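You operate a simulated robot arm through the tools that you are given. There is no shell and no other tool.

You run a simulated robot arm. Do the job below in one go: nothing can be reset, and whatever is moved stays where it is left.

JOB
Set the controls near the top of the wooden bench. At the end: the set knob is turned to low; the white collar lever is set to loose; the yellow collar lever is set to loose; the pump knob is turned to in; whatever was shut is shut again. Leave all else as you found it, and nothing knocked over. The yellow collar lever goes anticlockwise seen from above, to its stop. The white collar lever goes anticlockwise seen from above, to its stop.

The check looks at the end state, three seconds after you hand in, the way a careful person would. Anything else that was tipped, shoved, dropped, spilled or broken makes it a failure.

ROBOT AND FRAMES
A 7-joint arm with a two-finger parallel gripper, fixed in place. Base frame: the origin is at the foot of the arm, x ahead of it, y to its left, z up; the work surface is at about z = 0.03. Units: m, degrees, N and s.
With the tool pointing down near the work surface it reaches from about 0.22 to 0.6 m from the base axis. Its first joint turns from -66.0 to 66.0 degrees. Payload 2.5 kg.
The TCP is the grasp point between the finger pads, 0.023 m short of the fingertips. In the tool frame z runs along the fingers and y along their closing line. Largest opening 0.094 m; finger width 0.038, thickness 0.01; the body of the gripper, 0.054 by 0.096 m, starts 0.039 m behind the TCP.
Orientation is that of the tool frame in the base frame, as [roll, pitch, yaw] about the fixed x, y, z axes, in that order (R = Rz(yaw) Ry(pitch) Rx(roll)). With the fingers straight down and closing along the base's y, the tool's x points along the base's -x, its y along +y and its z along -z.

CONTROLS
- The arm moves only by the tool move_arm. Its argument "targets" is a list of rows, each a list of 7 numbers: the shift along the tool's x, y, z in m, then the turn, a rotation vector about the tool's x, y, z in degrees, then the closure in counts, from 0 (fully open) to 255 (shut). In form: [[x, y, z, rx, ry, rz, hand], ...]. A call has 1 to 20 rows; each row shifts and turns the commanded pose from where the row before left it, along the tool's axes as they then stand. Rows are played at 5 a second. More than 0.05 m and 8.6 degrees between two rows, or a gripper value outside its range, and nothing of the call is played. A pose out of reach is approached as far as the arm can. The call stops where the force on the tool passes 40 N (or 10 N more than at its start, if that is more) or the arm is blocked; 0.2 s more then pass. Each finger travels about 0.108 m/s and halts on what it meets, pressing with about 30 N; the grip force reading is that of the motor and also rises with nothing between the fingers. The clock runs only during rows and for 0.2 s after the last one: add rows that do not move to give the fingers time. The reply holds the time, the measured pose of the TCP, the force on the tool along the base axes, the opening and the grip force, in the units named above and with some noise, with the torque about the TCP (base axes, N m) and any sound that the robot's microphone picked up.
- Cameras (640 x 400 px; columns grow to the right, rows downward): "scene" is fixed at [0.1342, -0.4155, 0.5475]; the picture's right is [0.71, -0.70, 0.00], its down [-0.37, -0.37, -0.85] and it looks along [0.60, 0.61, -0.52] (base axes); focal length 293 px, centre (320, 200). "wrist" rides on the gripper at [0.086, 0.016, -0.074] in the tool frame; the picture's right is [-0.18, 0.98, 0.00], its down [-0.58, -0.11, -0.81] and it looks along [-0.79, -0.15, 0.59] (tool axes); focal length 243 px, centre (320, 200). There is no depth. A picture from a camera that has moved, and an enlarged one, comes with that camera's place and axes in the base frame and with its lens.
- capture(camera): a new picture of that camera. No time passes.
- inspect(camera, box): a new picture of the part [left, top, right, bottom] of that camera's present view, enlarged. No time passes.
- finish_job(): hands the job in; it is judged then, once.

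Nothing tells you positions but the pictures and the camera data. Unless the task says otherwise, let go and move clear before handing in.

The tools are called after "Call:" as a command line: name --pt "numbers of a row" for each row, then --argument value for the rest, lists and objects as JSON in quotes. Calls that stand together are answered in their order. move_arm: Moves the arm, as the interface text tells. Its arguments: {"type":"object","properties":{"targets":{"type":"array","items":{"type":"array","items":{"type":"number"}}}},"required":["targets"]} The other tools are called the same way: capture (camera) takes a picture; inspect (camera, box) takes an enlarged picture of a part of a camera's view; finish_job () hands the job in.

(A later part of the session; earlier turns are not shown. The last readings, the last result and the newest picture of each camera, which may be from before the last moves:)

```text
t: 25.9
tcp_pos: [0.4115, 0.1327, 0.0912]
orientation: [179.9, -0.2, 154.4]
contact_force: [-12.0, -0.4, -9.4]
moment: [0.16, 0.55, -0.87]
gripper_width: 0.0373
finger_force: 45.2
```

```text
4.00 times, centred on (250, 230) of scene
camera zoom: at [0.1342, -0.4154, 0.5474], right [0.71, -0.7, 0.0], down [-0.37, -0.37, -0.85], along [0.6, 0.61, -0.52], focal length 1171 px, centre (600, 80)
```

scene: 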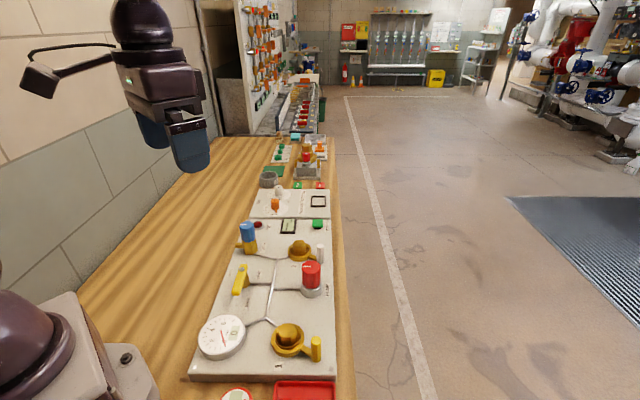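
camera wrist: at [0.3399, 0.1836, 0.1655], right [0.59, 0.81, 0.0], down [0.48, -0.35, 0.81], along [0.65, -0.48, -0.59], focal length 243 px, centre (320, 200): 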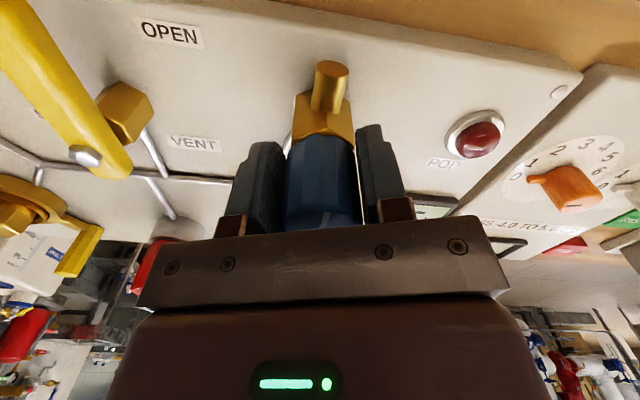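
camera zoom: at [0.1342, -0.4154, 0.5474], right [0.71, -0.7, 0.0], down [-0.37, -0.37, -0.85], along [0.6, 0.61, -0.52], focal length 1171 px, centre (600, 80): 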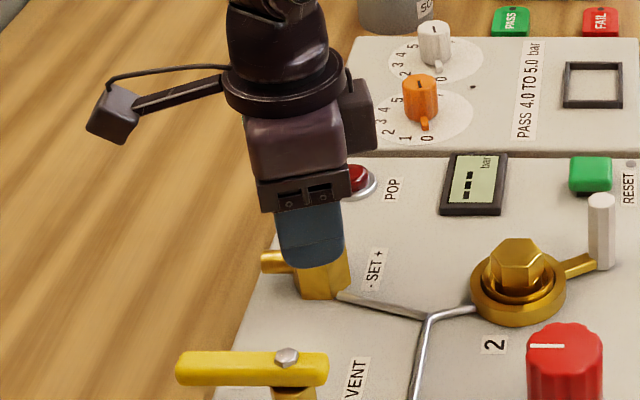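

The knob's mark seems not to have moved with the tool, so the fingers may have slipped. I'll release and lift to see the mark clearly.

Call:
move_arm --pt "0 0 0 0 0 0 60" --pt "0 0 0 0 0 0 60" --pt "0 0 -0.04 0 0 0 60" --pt "0 0 -0.04 0 0 0 60" --pt "0 0 0 0 0 0 60"

Call:
capture --camera "wrist"

Call:
inspect --camera "scene" --box '[210, 180, 290, 280]'

```text
t: 27.1
tcp_pos: [0.4138, 0.1315, 0.1715]
orientation: [180.0, 0.2, 154.2]
contact_force: [0.4, 0.4, -0.5]
moment: [-0.04, 0.0, -0.03]
gripper_width: 0.0717
finger_force: 0.1
```

```text
taken
camera wrist: at [0.342, 0.1844, 0.2466], right [0.59, 0.8, 0.0], down [0.47, -0.35, 0.81], along [0.65, -0.48, -0.59], focal length 243 px, centre (320, 200)
```

wrist: 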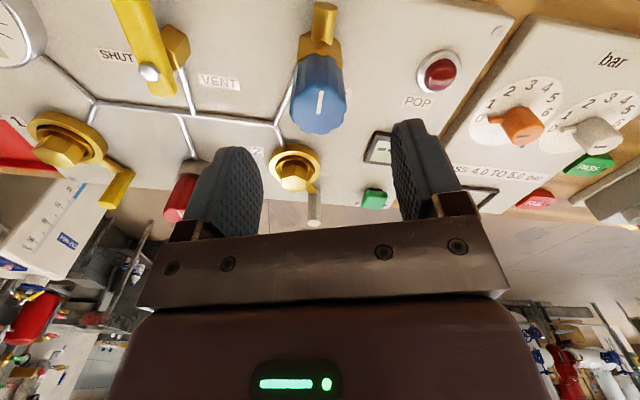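

```text
4.00 times, centred on (250, 230) of scene
camera zoom: at [0.1342, -0.4155, 0.5475], right [0.71, -0.7, 0.0], down [-0.37, -0.37, -0.85], along [0.6, 0.61, -0.52], focal length 1171 px, centre (600, 80)
```

zoom: 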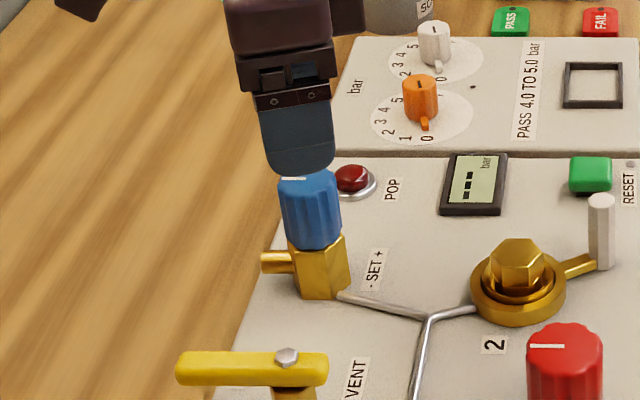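

I'll zoom on the knob top to measure the mark's angle.

Call:
inspect --camera "wrist" --box '[280, 40, 360, 140]'

Call:
inspect --camera "scene" --box '[235, 210, 275, 250]'

```text
4.00 times, centred on (320, 90) of wrist
camera zoom: at [0.342, 0.1844, 0.2466], right [0.59, 0.8, 0.0], down [0.47, -0.35, 0.81], along [0.65, -0.48, -0.59], focal length 970 px, centre (320, 640)
```

zoom: 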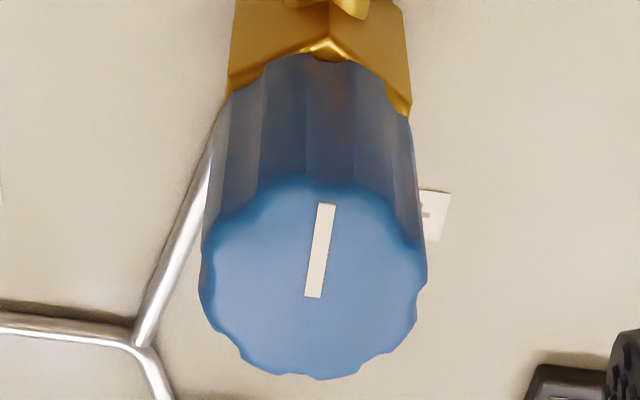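

```text
10.00 times, centred on (255, 230) of scene
camera zoom: at [0.1342, -0.4155, 0.5475], right [0.71, -0.7, 0.0], down [-0.37, -0.37, -0.85], along [0.6, 0.61, -0.52], focal length 2927 px, centre (970, -100)
```

zoom: 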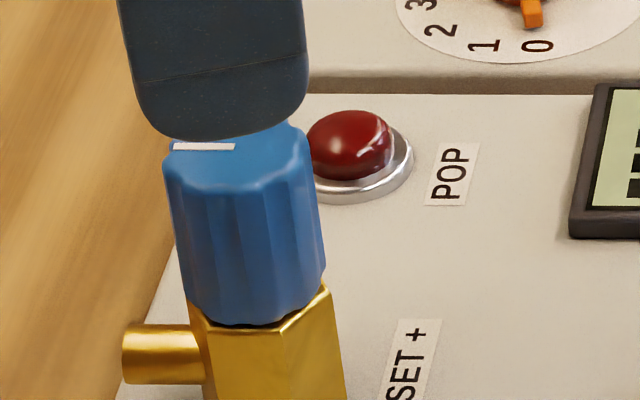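

The mark hasn't moved. My fingertips were low enough (z ≈ 0.067) to also clamp the brass hex body under the knob, since the knob's underside is near z = 0.07–0.075. I'll wind the tool back for more turning room and regrip about 13 mm higher.

Call:
move_arm --pt "0 0 0 0 0 8.5 60" --pt "0 0 0 0 0 8.5 60" --pt "0 0 0 0 0 8.5 60" --pt "0 0 0 0 0 8.5 60" --pt "0 0 0 0 0 8.5 60" --pt "0 0 0.035 0 0 0 60" --pt "0 0 0.033 0 0 0 60" --pt "0 0 0 0 0 0 60"

Call:
capture --camera "wrist"

Call:
inspect --camera "scene" --box '[210, 180, 290, 280]'

```text
t: 28.9
tcp_pos: [0.4112, 0.1319, 0.1041]
orientation: [179.9, 0.0, 111.8]
contact_force: [0.1, 0.2, -0.4]
moment: [0.03, 0.0, -0.02]
gripper_width: 0.0717
finger_force: 0.1
```

```text
taken
camera wrist: at [0.3934, 0.2182, 0.1789], right [0.98, 0.19, 0.0], down [0.11, -0.58, 0.81], along [0.16, -0.79, -0.59], focal length 243 px, centre (320, 200)
```

wrist: 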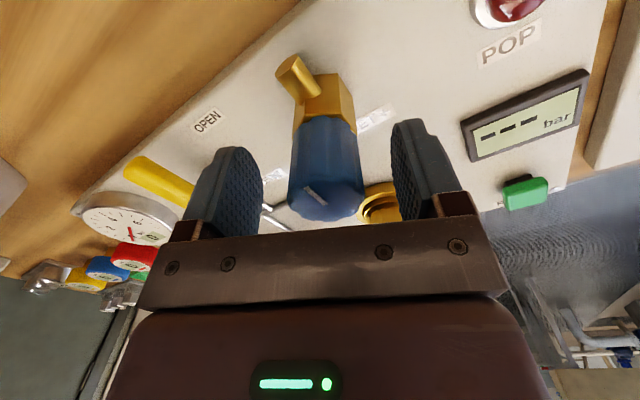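

```text
4.00 times, centred on (250, 230) of scene
camera zoom: at [0.1342, -0.4155, 0.5475], right [0.71, -0.7, 0.0], down [-0.37, -0.37, -0.85], along [0.6, 0.61, -0.52], focal length 1171 px, centre (600, 80)
```

zoom: 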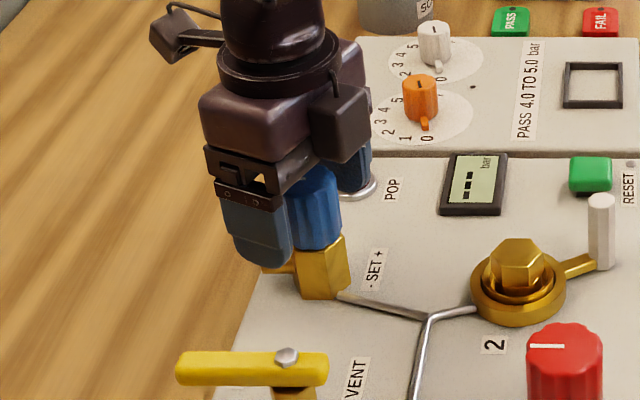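

The knob sits between the fingers, centred, with tips now well up on the blue part. I'll close and read the side force.

Call:
move_arm --pt "0 0 0 0 0 0 255" --pt "0 0 0 0 0 0 255" --pt "0 0 0 0 0 0 255"

Call:
inspect --camera "wrist" --box '[220, 60, 440, 230]'

```text
t: 29.7
tcp_pos: [0.412, 0.1334, 0.1053]
orientation: [179.6, 0.0, 111.8]
contact_force: [30.0, 10.7, -16.6]
moment: [-0.3, 0.99, 0.06]
gripper_width: 0.0357
finger_force: 44.6
```

```text
2.35 times, centred on (330, 145) of wrist
camera zoom: at [0.3947, 0.2189, 0.1796], right [0.98, 0.19, 0.01], down [0.11, -0.58, 0.81], along [0.16, -0.79, -0.59], focal length 571 px, centre (296, 329)
```

zoom: 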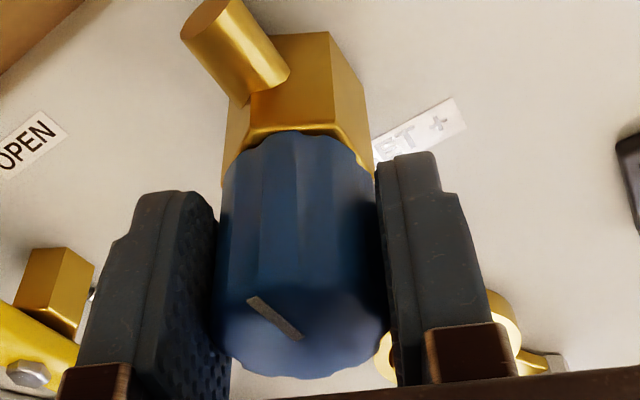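

Good, the fingertips are now only on the blue knob (0.0357 m). The side force is +32 N along the closing line, so I'll shift toward +y to relieve it.

Call:
move_arm --pt "0 0.0012 0 0 0 0 255" --pt "0 0.0012 0 0 0 0 255" --pt "0 0 0 0 0 0 255"

```text
t: 30.5
tcp_pos: [0.4124, 0.1329, 0.1041]
orientation: [-180.0, -0.1, 111.8]
contact_force: [-11.6, 6.2, 25.0]
moment: [-0.37, -0.17, -0.02]
gripper_width: 0.0354
finger_force: 44.7
```

Side force is mostly relieved. Now I'll turn anticlockwise again by about 20° and check the torque and the mark.

Call:
move_arm --pt "0 0 0 0 0 -4 255" --pt "0 0 0 0 0 -8 255" --pt "0 0 0 0 0 -8 255" --pt "0 0 0 0 0 0 255"

Call:
inspect --camera "wrist" --box '[220, 60, 440, 230]'

```text
t: 31.5
tcp_pos: [0.4139, 0.1319, 0.1013]
orientation: [-179.8, 0.0, 131.7]
contact_force: [-23.0, -0.8, 29.7]
moment: [0.63, 0.04, -0.04]
gripper_width: 0.0354
finger_force: 45.0
```

```text
2.35 times, centred on (330, 145) of wrist
camera zoom: at [0.3671, 0.207, 0.178], right [0.86, 0.52, 0.0], down [0.31, -0.51, 0.81], along [0.41, -0.69, -0.59], focal length 571 px, centre (296, 329)
```

zoom: 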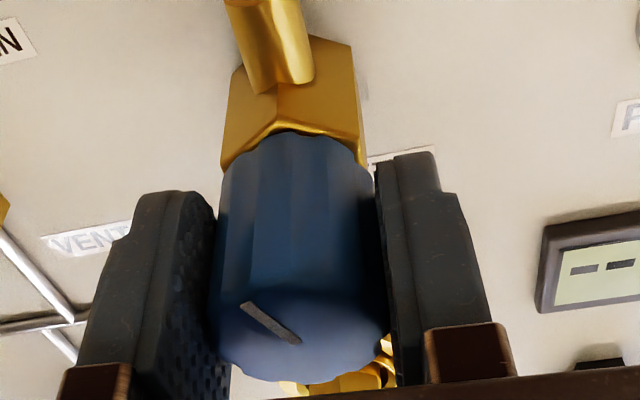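

The mark now rotates with the fingers and the torque is almost nil, so the knob is turning. I'll ease the built-up side and axial load and continue anticlockwise.

Call:
move_arm --pt "0.001 -0.001 -0.0015 0 0 0 255" --pt "0 0 0 0 0 -8 255" --pt "0 0 0 0 0 -8 255" --pt "0 0 0 0 0 -8 255" --pt "0 0 0 0 0 0 255"

Call:
inspect --camera "wrist" --box '[220, 60, 440, 230]'

```text
t: 32.7
tcp_pos: [0.4128, 0.1322, 0.103]
orientation: [-179.9, 0.1, 155.7]
contact_force: [10.9, 1.2, -30.9]
moment: [-0.07, -0.52, 0.01]
gripper_width: 0.0353
finger_force: 45.2
```

```text
2.35 times, centred on (330, 145) of wrist
camera zoom: at [0.3396, 0.1815, 0.1778], right [0.57, 0.82, 0.0], down [0.48, -0.34, 0.81], along [0.66, -0.46, -0.59], focal length 571 px, centre (296, 329)
```

zoom: 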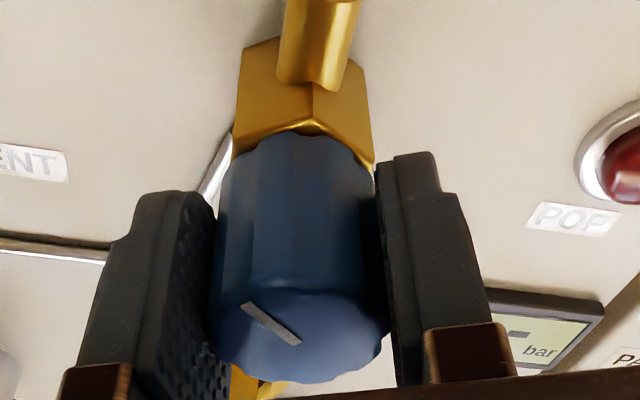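

The knob keeps turning with the fingers (about 44° so far). I'll trim the axial load and carry on.

Call:
move_arm --pt "0 0 0.0008 0 0 0 255" --pt "0 0 0 0 0 -8 255" --pt "0 0 0 0 0 -8 255" --pt "0 0 0 0 0 -8 255" --pt "0 0 0 0 0 -8 255" --pt "0 0 0 0 0 0 255"

Call:
inspect --camera "wrist" --box '[220, 60, 440, 230]'

```text
t: 34.1
tcp_pos: [0.4128, 0.1306, 0.1037]
orientation: [-180.0, -0.2, -172.3]
contact_force: [0.6, -12.0, -10.0]
moment: [0.01, 1.39, 0.01]
gripper_width: 0.0352
finger_force: 44.7
```

```text
2.35 times, centred on (330, 145) of wrist
camera zoom: at [0.324, 0.1349, 0.1782], right [0.05, 1.0, 0.0], down [0.59, -0.03, 0.81], along [0.8, -0.04, -0.59], focal length 571 px, centre (296, 329)
```

zoom: 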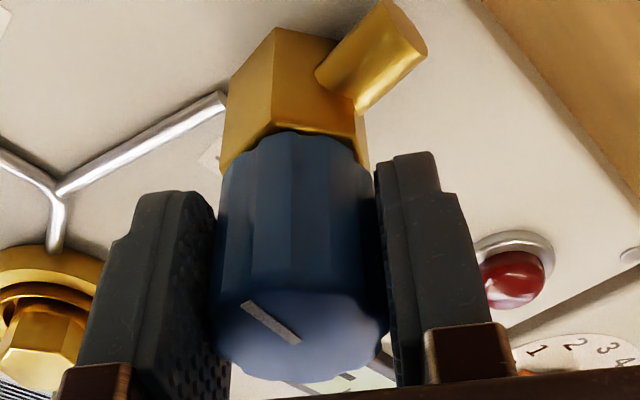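

Total turn so far is about 76° with no stop. I'll continue.

Call:
move_arm --pt "0 0 0 0 0 -8 255" --pt "0 0 0 0 0 -8 255" --pt "0 0 0 0 0 -8 255" --pt "0 0 0 0 0 -8 255" --pt "0 0 0 0 0 0 255"

Call:
inspect --camera "wrist" --box '[220, 60, 440, 230]'

```text
t: 35.3
tcp_pos: [0.4127, 0.1298, 0.1033]
orientation: [-179.9, -0.2, -140.2]
contact_force: [-14.6, -23.6, 7.3]
moment: [0.51, -0.15, -0.02]
gripper_width: 0.0355
finger_force: 44.8
```

```text
2.35 times, centred on (330, 145) of wrist
camera zoom: at [0.3354, 0.0872, 0.1784], right [-0.49, 0.87, 0.0], down [0.52, 0.29, 0.8], along [0.7, 0.39, -0.59], focal length 571 px, centre (296, 329)
```

zoom: 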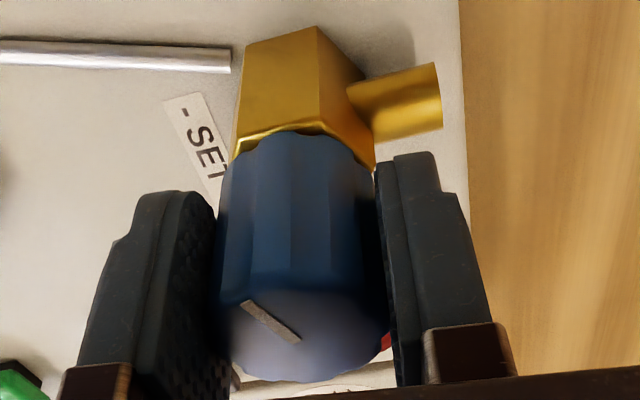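

About 108° turned, still free. I'll relieve the side load and continue toward the stop.

Call:
move_arm --pt "0.0015 -0.0005 0 0 0 0 255" --pt "0 0 0 0 0 -8 255" --pt "0 0 0 0 0 -8 255" --pt "0 0 0 0 0 -8 255" --pt "0 0 0 0 0 0 255"

Call:
inspect --camera "wrist" --box '[220, 60, 440, 230]'

Call:
capture --camera "scene"

```text
t: 36.5
tcp_pos: [0.413, 0.1298, 0.1034]
orientation: [-179.7, 0.1, -116.3]
contact_force: [14.1, -13.8, -16.1]
moment: [0.53, 0.51, -0.01]
gripper_width: 0.0353
finger_force: 45.5
```

```text
2.35 times, centred on (330, 145) of wrist
camera zoom: at [0.3594, 0.0591, 0.178], right [-0.8, 0.6, 0.0], down [0.35, 0.47, 0.81], along [0.49, 0.64, -0.59], focal length 571 px, centre (296, 329)
```

zoom: 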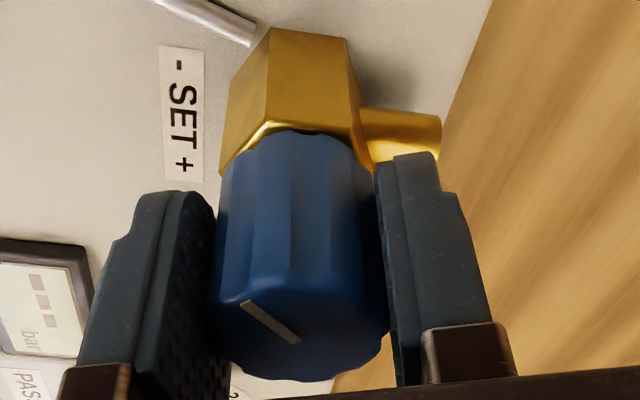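

```text
taken
```

scene: 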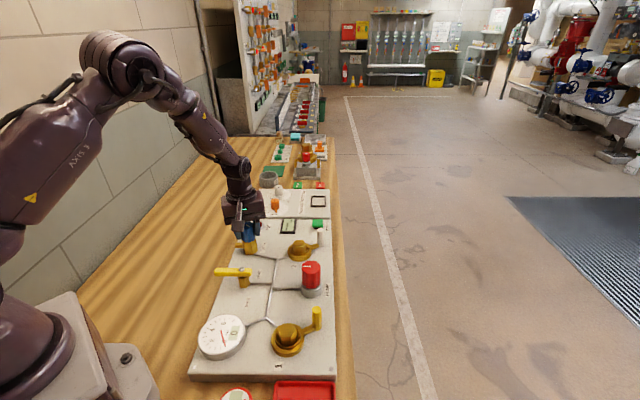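

132° turned and still free. Continuing.

Call:
move_arm --pt "0 0 0 0 0 -8 255" --pt "0 0 0 0 0 -8 255" --pt "0 0 0 0 0 -8 255" --pt "0 0 0 0 0 -8 255" --pt "0 0 0 0 0 0 255"

Call:
inspect --camera "wrist" --box '[220, 60, 440, 230]'

```text
t: 37.7
tcp_pos: [0.4141, 0.1297, 0.1038]
orientation: [-179.7, -0.2, -84.3]
contact_force: [4.5, 2.5, -2.3]
moment: [-0.45, 0.92, 0.0]
gripper_width: 0.0354
finger_force: 45.3
stopped in row 5: the force on the tool passed its limit at 41 N (the readings are from after the stop); the commanded pose is now the measured one
```

```text
2.35 times, centred on (330, 145) of wrist
camera zoom: at [0.4054, 0.0417, 0.1783], right [-1.0, 0.09, -0.01], down [0.05, 0.59, 0.81], along [0.07, 0.8, -0.59], focal length 571 px, centre (296, 329)
```

zoom: 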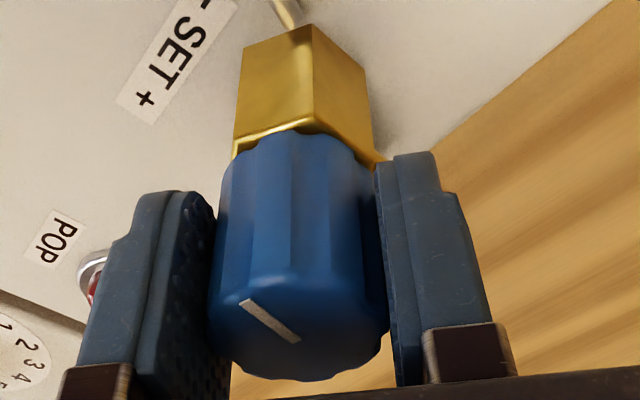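

The stop was only a side-load limit, not a torque stop (torque about z is 0), and 164° is turned. Commanded pose is now reset, so I'll continue.

Call:
move_arm --pt "0 0 0 0 0 -8 255" --pt "0 0 0 0 0 -8 255" --pt "0 0 0 0 0 -8 255" --pt "0 0 0 0 0 0 255"

Call:
inspect --camera "wrist" --box '[220, 60, 440, 230]'

```text
t: 38.7
tcp_pos: [0.4136, 0.1298, 0.1037]
orientation: [-179.6, -0.2, -60.3]
contact_force: [11.2, 0.2, -5.4]
moment: [0.26, 0.83, -0.81]
gripper_width: 0.0352
finger_force: 45.1
```

```text
2.35 times, centred on (330, 145) of wrist
camera zoom: at [0.4422, 0.046, 0.1793], right [-0.94, -0.33, -0.01], down [-0.2, 0.56, 0.8], along [-0.26, 0.76, -0.59], focal length 571 px, centre (296, 329)
```

zoom: 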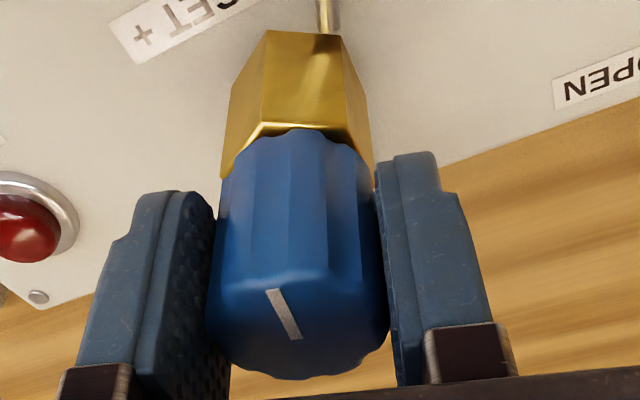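

The torque jumped to -0.81 N·m and the fingers slipped relative to the mark, so the knob has reached its anticlockwise stop. I'll release, lift and look at the mark.

Call:
move_arm --pt "0 0 0 0 0 0 60" --pt "0 0 0 0 0 0 60" --pt "0 0 -0.035 0 0 0 60" --pt "0 0 -0.035 0 0 0 60" --pt "0 0 0 0 0 0 60"

Call:
inspect --camera "wrist" --box '[240, 20, 400, 140]'

Call:
inspect --camera "scene" --box '[210, 180, 290, 280]'

```text
t: 39.9
tcp_pos: [0.4151, 0.1295, 0.1747]
orientation: [-179.8, -0.2, -60.3]
contact_force: [0.3, 0.5, -0.8]
moment: [0.0, -0.02, 0.01]
gripper_width: 0.0717
finger_force: 0.1
```

```text
3.33 times, centred on (320, 80) of wrist
camera zoom: at [0.4429, 0.0464, 0.2492], right [-0.95, -0.33, 0.0], down [-0.2, 0.56, 0.81], along [-0.26, 0.76, -0.59], focal length 809 px, centre (320, 600)
```

zoom: 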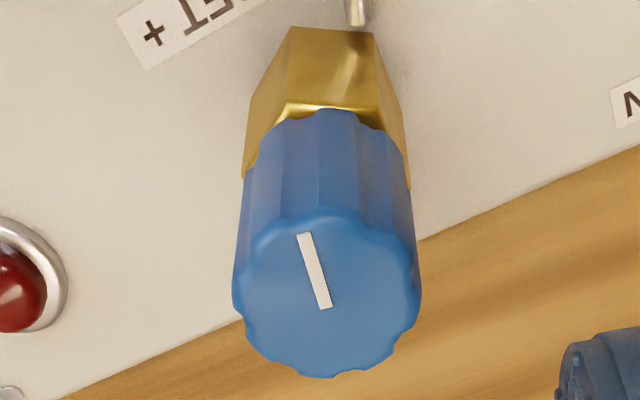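

```text
4.00 times, centred on (250, 230) of scene
camera zoom: at [0.1342, -0.4155, 0.5475], right [0.71, -0.7, 0.0], down [-0.37, -0.37, -0.85], along [0.6, 0.61, -0.52], focal length 1171 px, centre (600, 80)
```

zoom: 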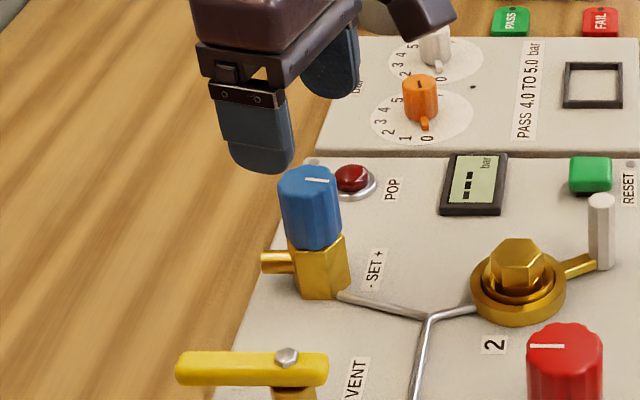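

The set knob's mark has turned about 168° anticlockwise to the stop, so it is now at its lowest. Next I'll fly to above the pump knob at about (0.436, -0.077) and turn the tool so that a long clockwise turn is possible.

Call:
move_arm --pt "0.038 0.01684 0 0 0 0 60" --pt "0.038 0.01684 0 0 0 0 60" --pt "0.038 0.01684 0 0 0 0 60" --pt "0.038 0.01684 0 0 0 0 60" --pt "0.0378 0.01684 0 0 0 0 60" --pt "0 0 0 0 0 7.4 60" --pt "0 0 0 0 0 7.4 60" --pt "0 0 0 0 0 7.4 60" --pt "0 0 0 0 0 7.4 60" --pt "0 0 0 0 0 0 60"

Call:
capture --camera "wrist"

Call:
inspect --camera "scene" --box '[180, 180, 360, 380]'

```text
t: 42.1
tcp_pos: [0.4335, -0.0764, 0.1742]
orientation: [-179.7, -0.2, -90.0]
contact_force: [0.1, 0.7, -0.2]
moment: [0.0, -0.01, -0.02]
gripper_width: 0.072
finger_force: 0.0
```

```text
taken
camera wrist: at [0.4172, -0.1633, 0.2483], right [-0.98, 0.18, -0.01], down [0.1, 0.58, 0.81], along [0.15, 0.79, -0.59], focal length 243 px, centre (320, 200)
```

wrist: 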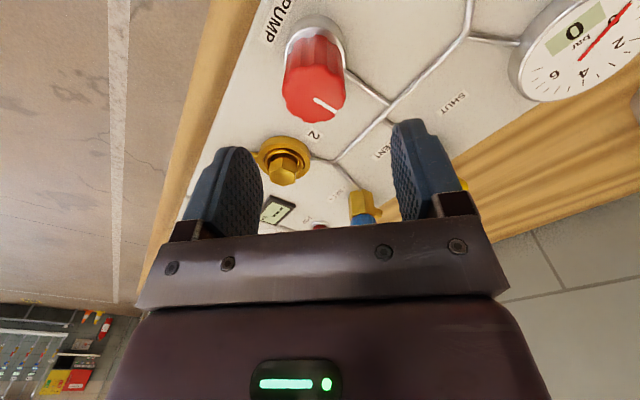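

```text
2.00 times, centred on (270, 280) of scene
camera zoom: at [0.1342, -0.4155, 0.5475], right [0.71, -0.7, 0.0], down [-0.37, -0.37, -0.85], along [0.6, 0.61, -0.52], focal length 585 px, centre (420, 40)
```

zoom: 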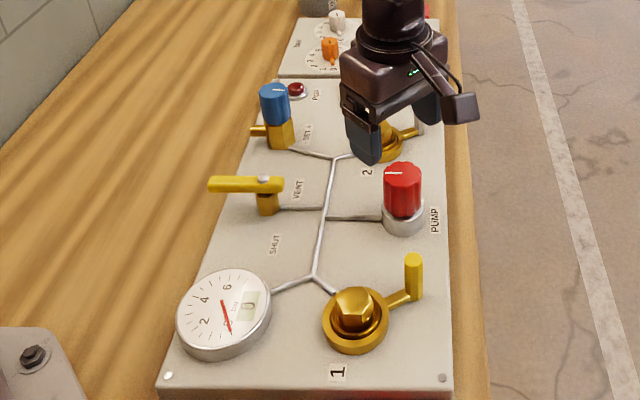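

I'm above the pump knob. I'll zoom in to refine its centre and check for any in/out marking.

Call:
inspect --camera "wrist" --box '[250, 0, 380, 140]'

Call:
inspect --camera "scene" --box '[275, 250, 345, 310]'

```text
2.86 times, centred on (315, 70) of wrist
camera zoom: at [0.4172, -0.1633, 0.2483], right [-0.98, 0.18, -0.01], down [0.1, 0.58, 0.81], along [0.15, 0.79, -0.59], focal length 693 px, centre (334, 571)
```

zoom: 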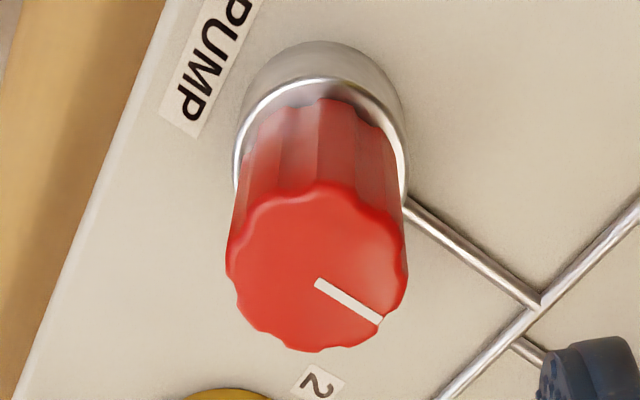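

```text
6.67 times, centred on (310, 280) of scene
camera zoom: at [0.1342, -0.4155, 0.5475], right [0.71, -0.7, 0.0], down [-0.37, -0.37, -0.85], along [0.6, 0.61, -0.52], focal length 1951 px, centre (387, -333)
```

zoom: 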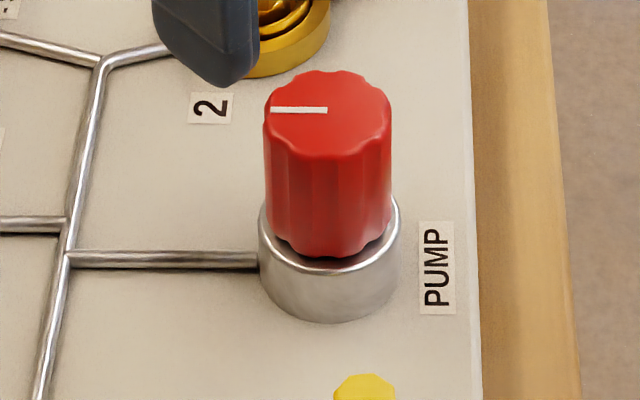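

The pump knob's centre is about (0.436, -0.079), top z ≈ 0.106, and its red body starts about z = 0.06. I'll descend so the tips are at about 0.077, then close.

Call:
move_arm --pt "0.0024 -0.0017 0.02 0 0 0 60" --pt "0 0 0.027 0 0 0 60" --pt "0 0 0.0272 0 0 0 60" --pt "0 0 0 0 0 0 60" --pt "0 0 0 0 0 0 255" --pt "0 0 0 0 0 0 255" --pt "0 0 0 0 0 0 255"

Call:
inspect --camera "wrist" --box '[220, 60, 440, 230]'

```text
t: 43.7
tcp_pos: [0.4384, -0.0797, 0.1006]
orientation: [-179.2, 0.0, -89.9]
contact_force: [5.0, -0.7, -3.0]
moment: [0.07, 1.14, -0.03]
gripper_width: 0.0412
finger_force: 44.5
stopped in row 7: the force on the tool passed its limit at 41 N (the readings are from after the stop); the commanded pose is now the measured one
```

```text
2.35 times, centred on (330, 145) of wrist
camera zoom: at [0.4207, -0.1668, 0.175], right [-0.98, 0.18, -0.01], down [0.1, 0.58, 0.81], along [0.16, 0.79, -0.59], focal length 571 px, centre (296, 329)
```

zoom: 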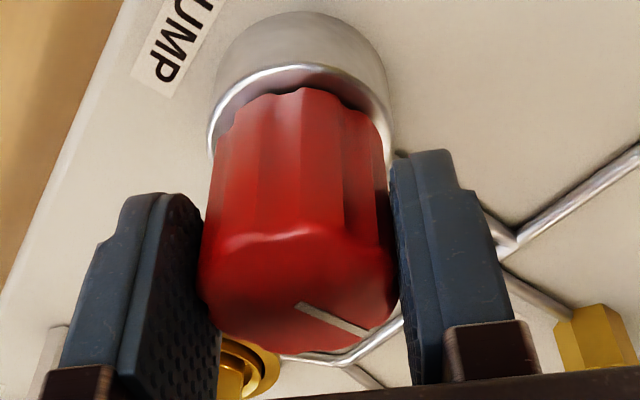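

The pump knob is gripped (0.041 m) and the pose has settled on its axis. I'll turn clockwise (the screw-in direction) by a small amount first.

Call:
move_arm --pt "0 0 0 0 0 5 255" --pt "0 0 0 0 0 8 255" --pt "0 0 0 0 0 8 255" --pt "0 0 0 0 0 0 255"

Call:
inspect --camera "wrist" --box '[220, 60, 440, 230]'

Call:
inspect --camera "scene" --box '[180, 200, 360, 380]'

```text
t: 44.7
tcp_pos: [0.4374, -0.0789, 0.0999]
orientation: [-179.4, 0.2, -110.9]
contact_force: [-6.6, 3.4, 6.3]
moment: [-0.55, 1.59, 0.02]
gripper_width: 0.0414
finger_force: 44.7
```

```text
2.35 times, centred on (330, 145) of wrist
camera zoom: at [0.3901, -0.1551, 0.1747], right [-0.85, 0.52, -0.01], down [0.3, 0.5, 0.81], along [0.43, 0.69, -0.59], focal length 571 px, centre (296, 329)
```

zoom: 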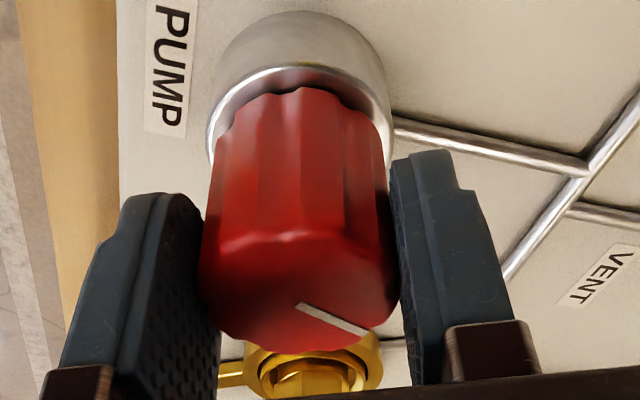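

```text
2.22 times, centred on (270, 290) of scene
camera zoom: at [0.1341, -0.4154, 0.5475], right [0.71, -0.7, 0.0], down [-0.37, -0.37, -0.85], along [0.6, 0.61, -0.52], focal length 650 px, centre (431, 0)
```

zoom: 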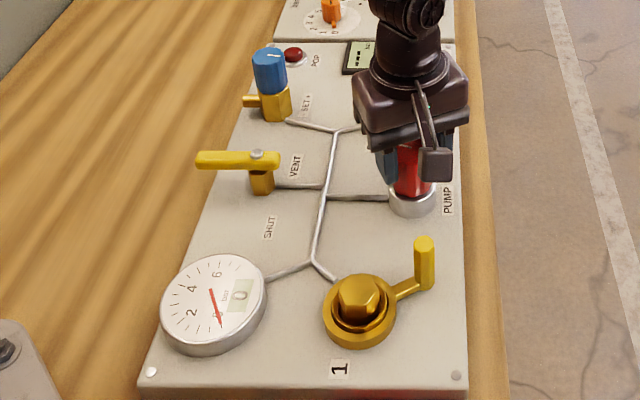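

The knob turns with the fingers, nearly torque-free, and the gauge stays at 0. Continuing clockwise.

Call:
move_arm --pt "0 0 0 0 0 8 255" --pt "0 0 0 0 0 8 255" --pt "0 0 0 0 0 8 255" --pt "0 0 0 0 0 8 255" --pt "0 0 0 0 0 0 255"

Call:
inspect --camera "wrist" --box '[220, 60, 440, 230]'

```text
t: 45.9
tcp_pos: [0.4363, -0.08, 0.1003]
orientation: [-179.9, 0.3, -143.1]
contact_force: [-27.9, 7.4, 21.1]
moment: [0.75, 0.24, 0.07]
gripper_width: 0.0411
finger_force: 45.2
```

```text
2.35 times, centred on (330, 145) of wrist
camera zoom: at [0.3567, -0.1186, 0.1745], right [-0.44, 0.9, 0.0], down [0.52, 0.26, 0.81], along [0.73, 0.36, -0.59], focal length 571 px, centre (296, 329)
```

zoom: 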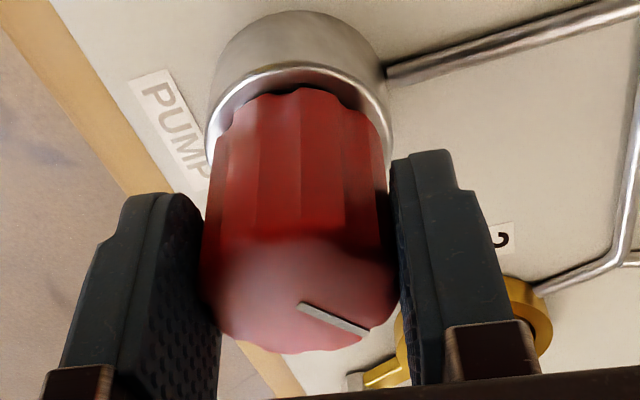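

53° turned. I'll ease the side load and continue.

Call:
move_arm --pt "0.0008 0.0012 -0.0004 0 0 0 255" --pt "0 0 0 0 0 8 255" --pt "0 0 0 0 0 8 255" --pt "0 0 0 0 0 8 255" --pt "0 0 0 0 0 8 255" --pt "0 0 0 0 0 0 255"

Call:
inspect --camera "wrist" --box '[220, 60, 440, 230]'

```text
t: 47.3
tcp_pos: [0.4361, -0.0782, 0.0998]
orientation: [180.0, 0.6, -174.8]
contact_force: [-7.6, 14.5, -10.7]
moment: [-0.3, 1.29, 0.08]
gripper_width: 0.0413
finger_force: 45.1
```

```text
2.35 times, centred on (330, 145) of wrist
camera zoom: at [0.3473, -0.0699, 0.174], right [0.1, 1.0, 0.0], down [0.58, -0.06, 0.81], along [0.81, -0.08, -0.58], focal length 571 px, centre (296, 329)
```

zoom: 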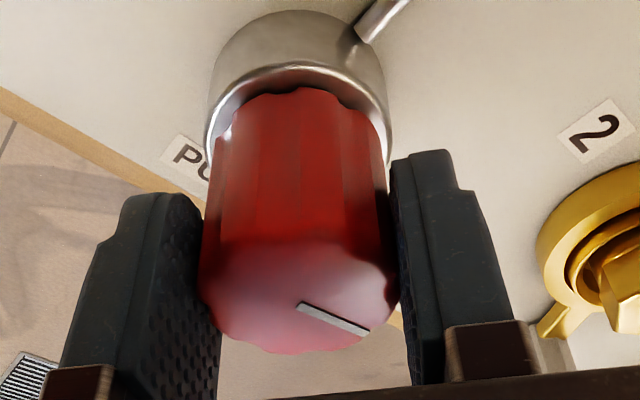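

About 85° turned, still free. Continuing clockwise.

Call:
move_arm --pt "0 0.0008 0 0 0 0 255" --pt "0 0 0 0 0 8 255" --pt "0 0 0 0 0 8 255" --pt "0 0 0 0 0 8 255" --pt "0 0 0 0 0 8 255" --pt "0 0 0 0 0 0 255"

Call:
inspect --camera "wrist" --box '[220, 60, 440, 230]'

Call:
inspect --camera "scene" --box '[180, 200, 360, 380]'

```text
t: 48.7
tcp_pos: [0.4363, -0.077, 0.0986]
orientation: [179.6, 0.7, 153.2]
contact_force: [-12.5, 21.1, -6.0]
moment: [-1.09, -0.26, -0.02]
gripper_width: 0.0414
finger_force: 45.1
```

```text
2.35 times, centred on (330, 145) of wrist
camera zoom: at [0.3651, -0.0237, 0.1743], right [0.61, 0.79, 0.01], down [0.46, -0.36, 0.81], along [0.65, -0.49, -0.58], focal length 571 px, centre (296, 329)
```

zoom: 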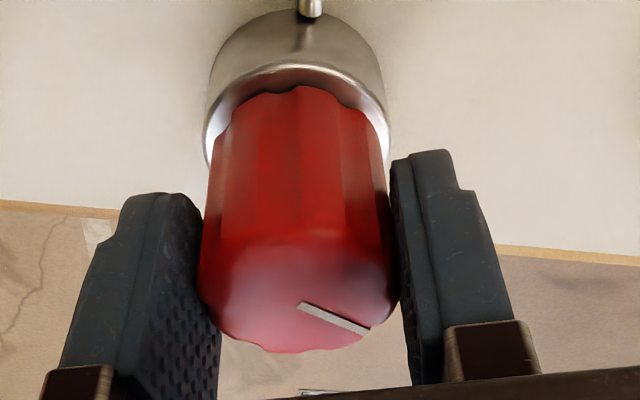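

```text
2.22 times, centred on (270, 290) of scene
camera zoom: at [0.1342, -0.4154, 0.5474], right [0.71, -0.7, 0.0], down [-0.37, -0.37, -0.85], along [0.6, 0.61, -0.52], focal length 650 px, centre (431, 0)
```

zoom: 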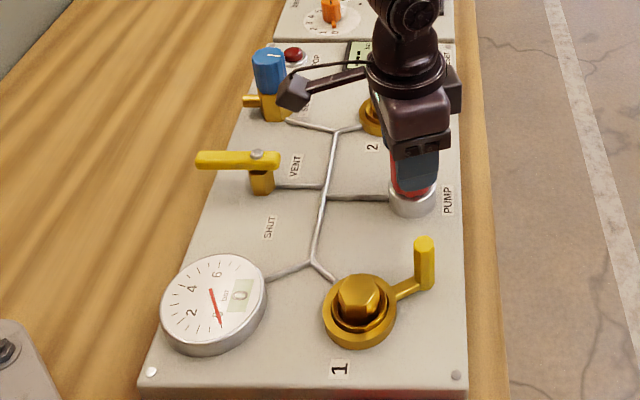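

About 117° turned, gauge still 0. Easing the side load and continuing.

Call:
move_arm --pt "0.001 0.0006 0 0 0 0 255" --pt "0 0 0 0 0 8 255" --pt "0 0 0 0 0 8 255" --pt "0 0 0 0 0 8 255" --pt "0 0 0 0 0 0 255"

Call:
inspect --camera "wrist" --box '[220, 60, 440, 230]'

```text
t: 49.9
tcp_pos: [0.4369, -0.0761, 0.099]
orientation: [179.2, 0.5, 129.2]
contact_force: [7.3, 20.5, -13.4]
moment: [-0.95, 0.26, 0.05]
gripper_width: 0.0414
finger_force: 45.2
```

```text
2.35 times, centred on (330, 145) of wrist
camera zoom: at [0.3933, 0.0005, 0.1748], right [0.88, 0.48, 0.02], down [0.27, -0.52, 0.81], along [0.4, -0.71, -0.59], focal length 571 px, centre (296, 329)
```

zoom: 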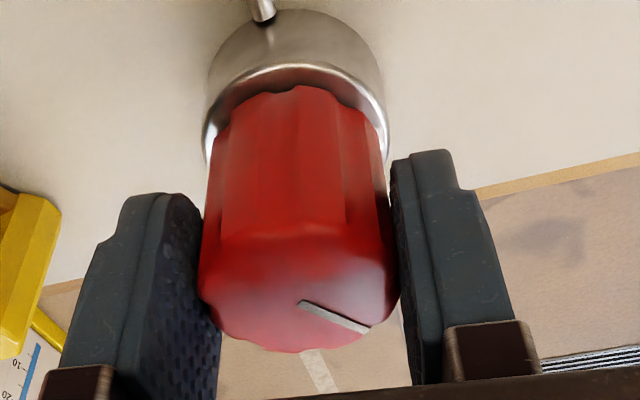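

About 141° turned. Continuing.

Call:
move_arm --pt "0.0006 0.001 0 0 0 0 255" --pt "0 0 0 0 0 8 255" --pt "0 0 0 0 0 8 255" --pt "0 0 0 0 0 8 255" --pt "0 0 0 0 0 0 255"

Call:
inspect --camera "wrist" --box '[220, 60, 440, 230]'

```text
t: 51.1
tcp_pos: [0.4377, -0.0761, 0.1006]
orientation: [179.0, 0.2, 105.1]
contact_force: [26.5, 14.4, -25.6]
moment: [-0.88, 0.52, 0.02]
gripper_width: 0.0413
finger_force: 44.9
```

```text
2.35 times, centred on (330, 145) of wrist
camera zoom: at [0.429, 0.0114, 0.1754], right [1.0, 0.08, 0.02], down [0.03, -0.59, 0.81], along [0.07, -0.8, -0.59], focal length 571 px, centre (296, 329)
```

zoom: 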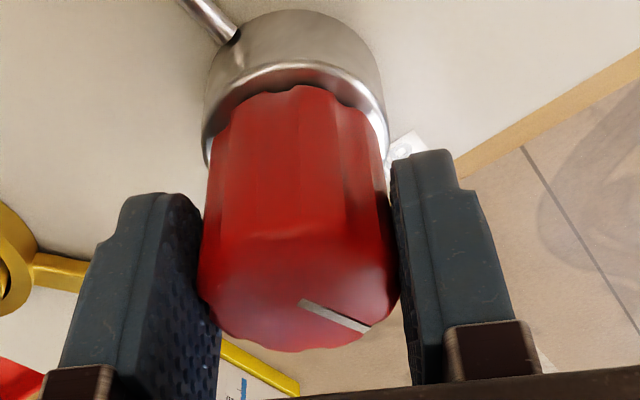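

165° turned, torque still nil. I'll relieve the loads again and continue.

Call:
move_arm --pt "0.0004 0.0018 0.0005 0 0 0 255" --pt "0 0 0 0 0 7 255" --pt "0 0 0 0 0 7 255" --pt "0 0 0 0 0 0 255"

Call:
inspect --camera "wrist" --box '[220, 60, 440, 230]'

```text
t: 52.1
tcp_pos: [0.4384, -0.0757, 0.0991]
orientation: [179.0, 0.1, 91.0]
contact_force: [15.8, 5.8, -2.3]
moment: [-0.19, 1.18, -0.02]
gripper_width: 0.0412
finger_force: 45.3
```

```text
2.35 times, centred on (330, 145) of wrist
camera zoom: at [0.4514, 0.0106, 0.1757], right [0.99, -0.17, 0.01], down [-0.11, -0.58, 0.81], along [-0.13, -0.8, -0.59], focal length 571 px, centre (296, 329)
```

zoom: 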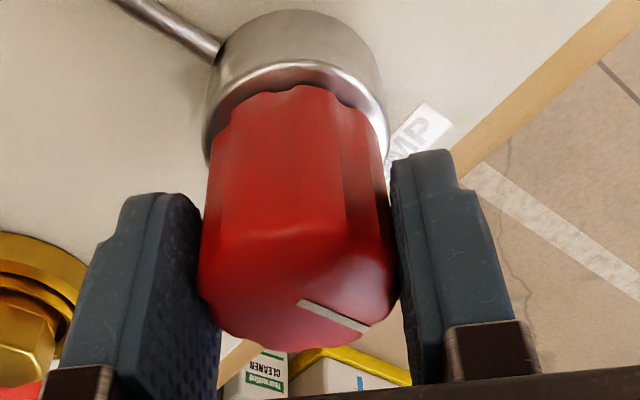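

179° turned with no stop yet. I'll continue while the wrist has room.

Call:
move_arm --pt "0.0003 0.001 0 0 0 0 255" --pt "0 0 0 0 0 8 255" --pt "0 0 0 0 0 8 255" --pt "0 0 0 0 0 8 255" --pt "0 0 0 0 0 0 255"

Call:
inspect --camera "wrist" --box '[220, 60, 440, 230]'

```text
t: 53.3
tcp_pos: [0.4389, -0.0775, 0.1007]
orientation: [179.1, -0.2, 67.0]
contact_force: [-0.4, -0.8, 10.0]
moment: [-0.25, 1.04, 0.94]
gripper_width: 0.0414
finger_force: 44.7
```

```text
2.35 times, centred on (330, 145) of wrist
camera zoom: at [0.486, -0.0034, 0.176], right [0.83, -0.55, 0.01], down [-0.34, -0.49, 0.8], along [-0.44, -0.67, -0.6], focal length 571 px, centre (296, 329)
```

zoom: 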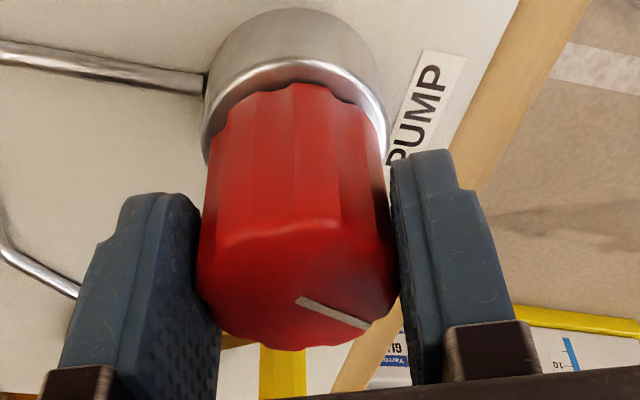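

A torque of 0.94 N·m has appeared against the clockwise turn, so this is probably the stop. I'll confirm with one more small turn.

Call:
move_arm --pt "0 0 0 0 0 7 255" --pt "0 0 0 0 0 0 255"

Call:
inspect --camera "wrist" --box '[220, 60, 440, 230]'

Call:
inspect --camera "scene" --box '[180, 200, 360, 380]'

```text
t: 53.9
tcp_pos: [0.4392, -0.0762, 0.1003]
orientation: [179.2, -0.4, 59.9]
contact_force: [10.3, -1.4, 0.1]
moment: [0.14, 0.76, 0.68]
gripper_width: 0.0419
finger_force: 45.2
```

```text
2.35 times, centred on (330, 145) of wrist
camera zoom: at [0.4953, -0.0087, 0.1761], right [0.76, -0.65, 0.01], down [-0.4, -0.45, 0.8], along [-0.52, -0.61, -0.6], focal length 571 px, centre (296, 329)
```

zoom: 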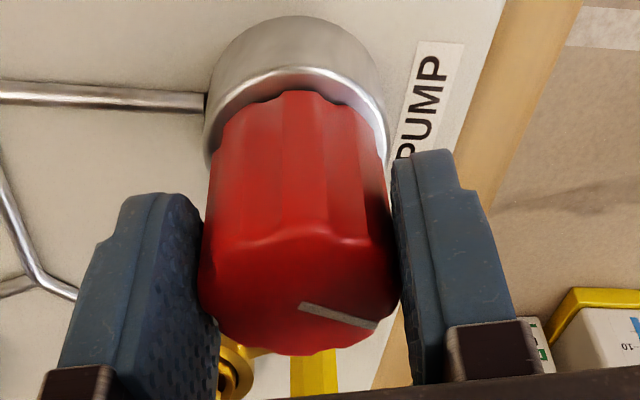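

```text
2.22 times, centred on (270, 290) of scene
camera zoom: at [0.1342, -0.4155, 0.5475], right [0.71, -0.7, 0.0], down [-0.37, -0.37, -0.85], along [0.6, 0.61, -0.52], focal length 650 px, centre (431, 0)
```

zoom: 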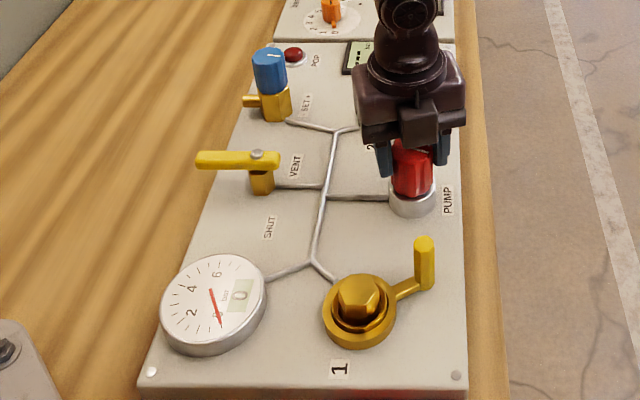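

The fingers slipped relative to the mark, so the pump knob is at its clockwise stop ("in"), and the gauge still reads 0. I'll release, lift and check.

Call:
move_arm --pt "0 0 0 0 0 0 60" --pt "0 0 0 0 0 0 60" --pt "0 0 -0.04 0 0 0 60" --pt "0 0 -0.04 0 0 0 60" --pt "0 0 0 0 0 0 60"

Call:
inspect --camera "wrist" --box '[230, 0, 410, 140]'

Call:
inspect --camera "scene" --box '[180, 200, 360, 380]'

```text
t: 55.1
tcp_pos: [0.4365, -0.0774, 0.181]
orientation: [179.4, -0.5, 60.1]
contact_force: [0.7, -0.1, 1.2]
moment: [-0.01, 0.0, 0.0]
gripper_width: 0.0718
finger_force: 0.0
```

```text
2.86 times, centred on (320, 70) of wrist
camera zoom: at [0.4927, -0.0111, 0.2567], right [0.76, -0.65, 0.01], down [-0.4, -0.45, 0.8], along [-0.52, -0.61, -0.6], focal length 693 px, centre (320, 571)
```

zoom: 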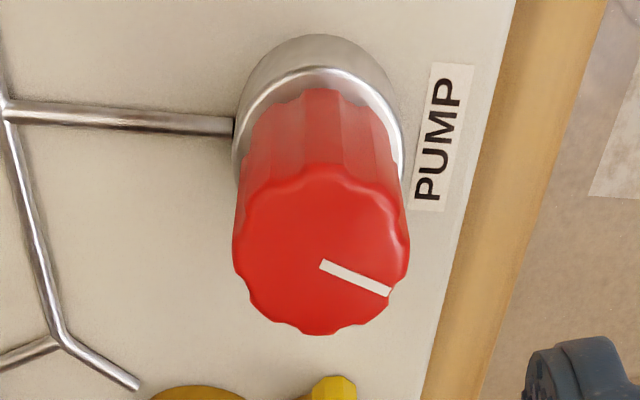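

```text
2.22 times, centred on (270, 290) of scene
camera zoom: at [0.1341, -0.4155, 0.5475], right [0.71, -0.7, 0.0], down [-0.37, -0.37, -0.85], along [0.6, 0.61, -0.52], focal length 650 px, centre (431, 0)
```

zoom: 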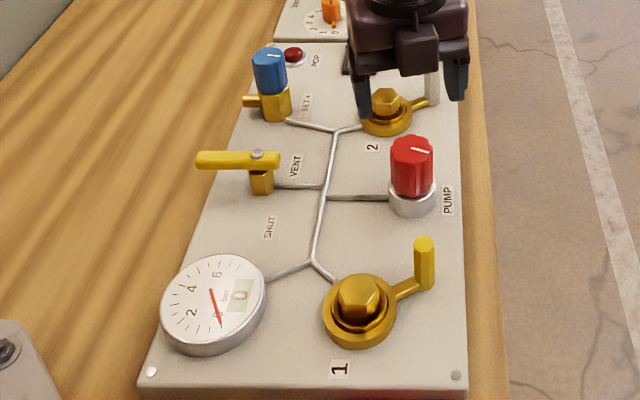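

The pump mark has turned about 200° clockwise to its stop. Last, the vent must be shut again, so I'll straighten the tool back to its usual yaw, close the fingers and go above the wall side of the vent lever.

Call:
move_arm --pt "0 0 0 0.6 -0.5 -8.5 60" --pt "0 0 0 0 0 -8.57 60" --pt "0 0 0 0 0 -8.57 60" --pt "0 0 0 0 0 -8.57 60" --pt "0 0 0 0 0 -8.57 60" --pt "0 0 0 0 0 -8.57 60" --pt "0 0 0 0 0 -8.57 60" --pt "0 0 0 0 0 -8.57 120" --pt "0 0 0 0 0 -8.57 180" --pt "0 0 0 0 0 -8.57 255" --pt "0 0 0 0 0 -8.57 255" --pt "0 0 0 0 0 -8.57 255" --pt "0 0 0 0 0 -8.57 255" --pt "0 0 0 0 0 -8.57 255" --pt "0.0193 0.0358 0 0 0 0 255" --pt "0.0193 0.0358 0 0 0 0 255" --pt "0.0193 0.0358 0 0 0 0 255" --pt "0.0193 0.0358 0 0 0 0 255" --pt "0.0193 0.0358 0 0 0 0 255" --pt "0 0 0 0 0 0 255"

Call:
capture --camera "wrist"

Call:
inspect --camera "scene" --box '[180, 160, 360, 360]'

```text
t: 59.3
tcp_pos: [0.3429, 0.1053, 0.1803]
orientation: [-179.7, 0.1, 180.0]
contact_force: [0.1, 0.1, -0.3]
moment: [0.01, 0.02, 0.0]
gripper_width: 0.0001
finger_force: 30.3
```

```text
taken
camera wrist: at [0.256, 0.121, 0.2547], right [0.18, 0.98, 0.0], down [0.58, -0.11, 0.81], along [0.79, -0.15, -0.59], focal length 243 px, centre (320, 200)
```

wrist: 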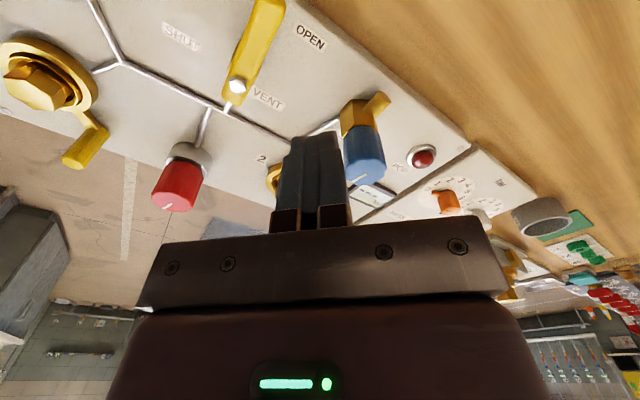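

```text
2.00 times, centred on (270, 260) of scene
camera zoom: at [0.1342, -0.4154, 0.5475], right [0.71, -0.7, 0.0], down [-0.37, -0.37, -0.85], along [0.6, 0.61, -0.52], focal length 585 px, centre (420, 80)
```

zoom: 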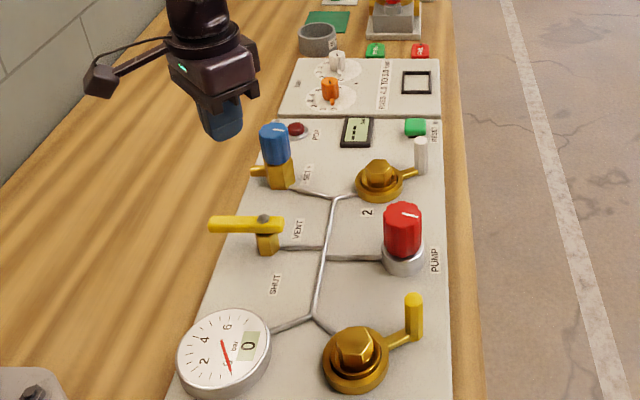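

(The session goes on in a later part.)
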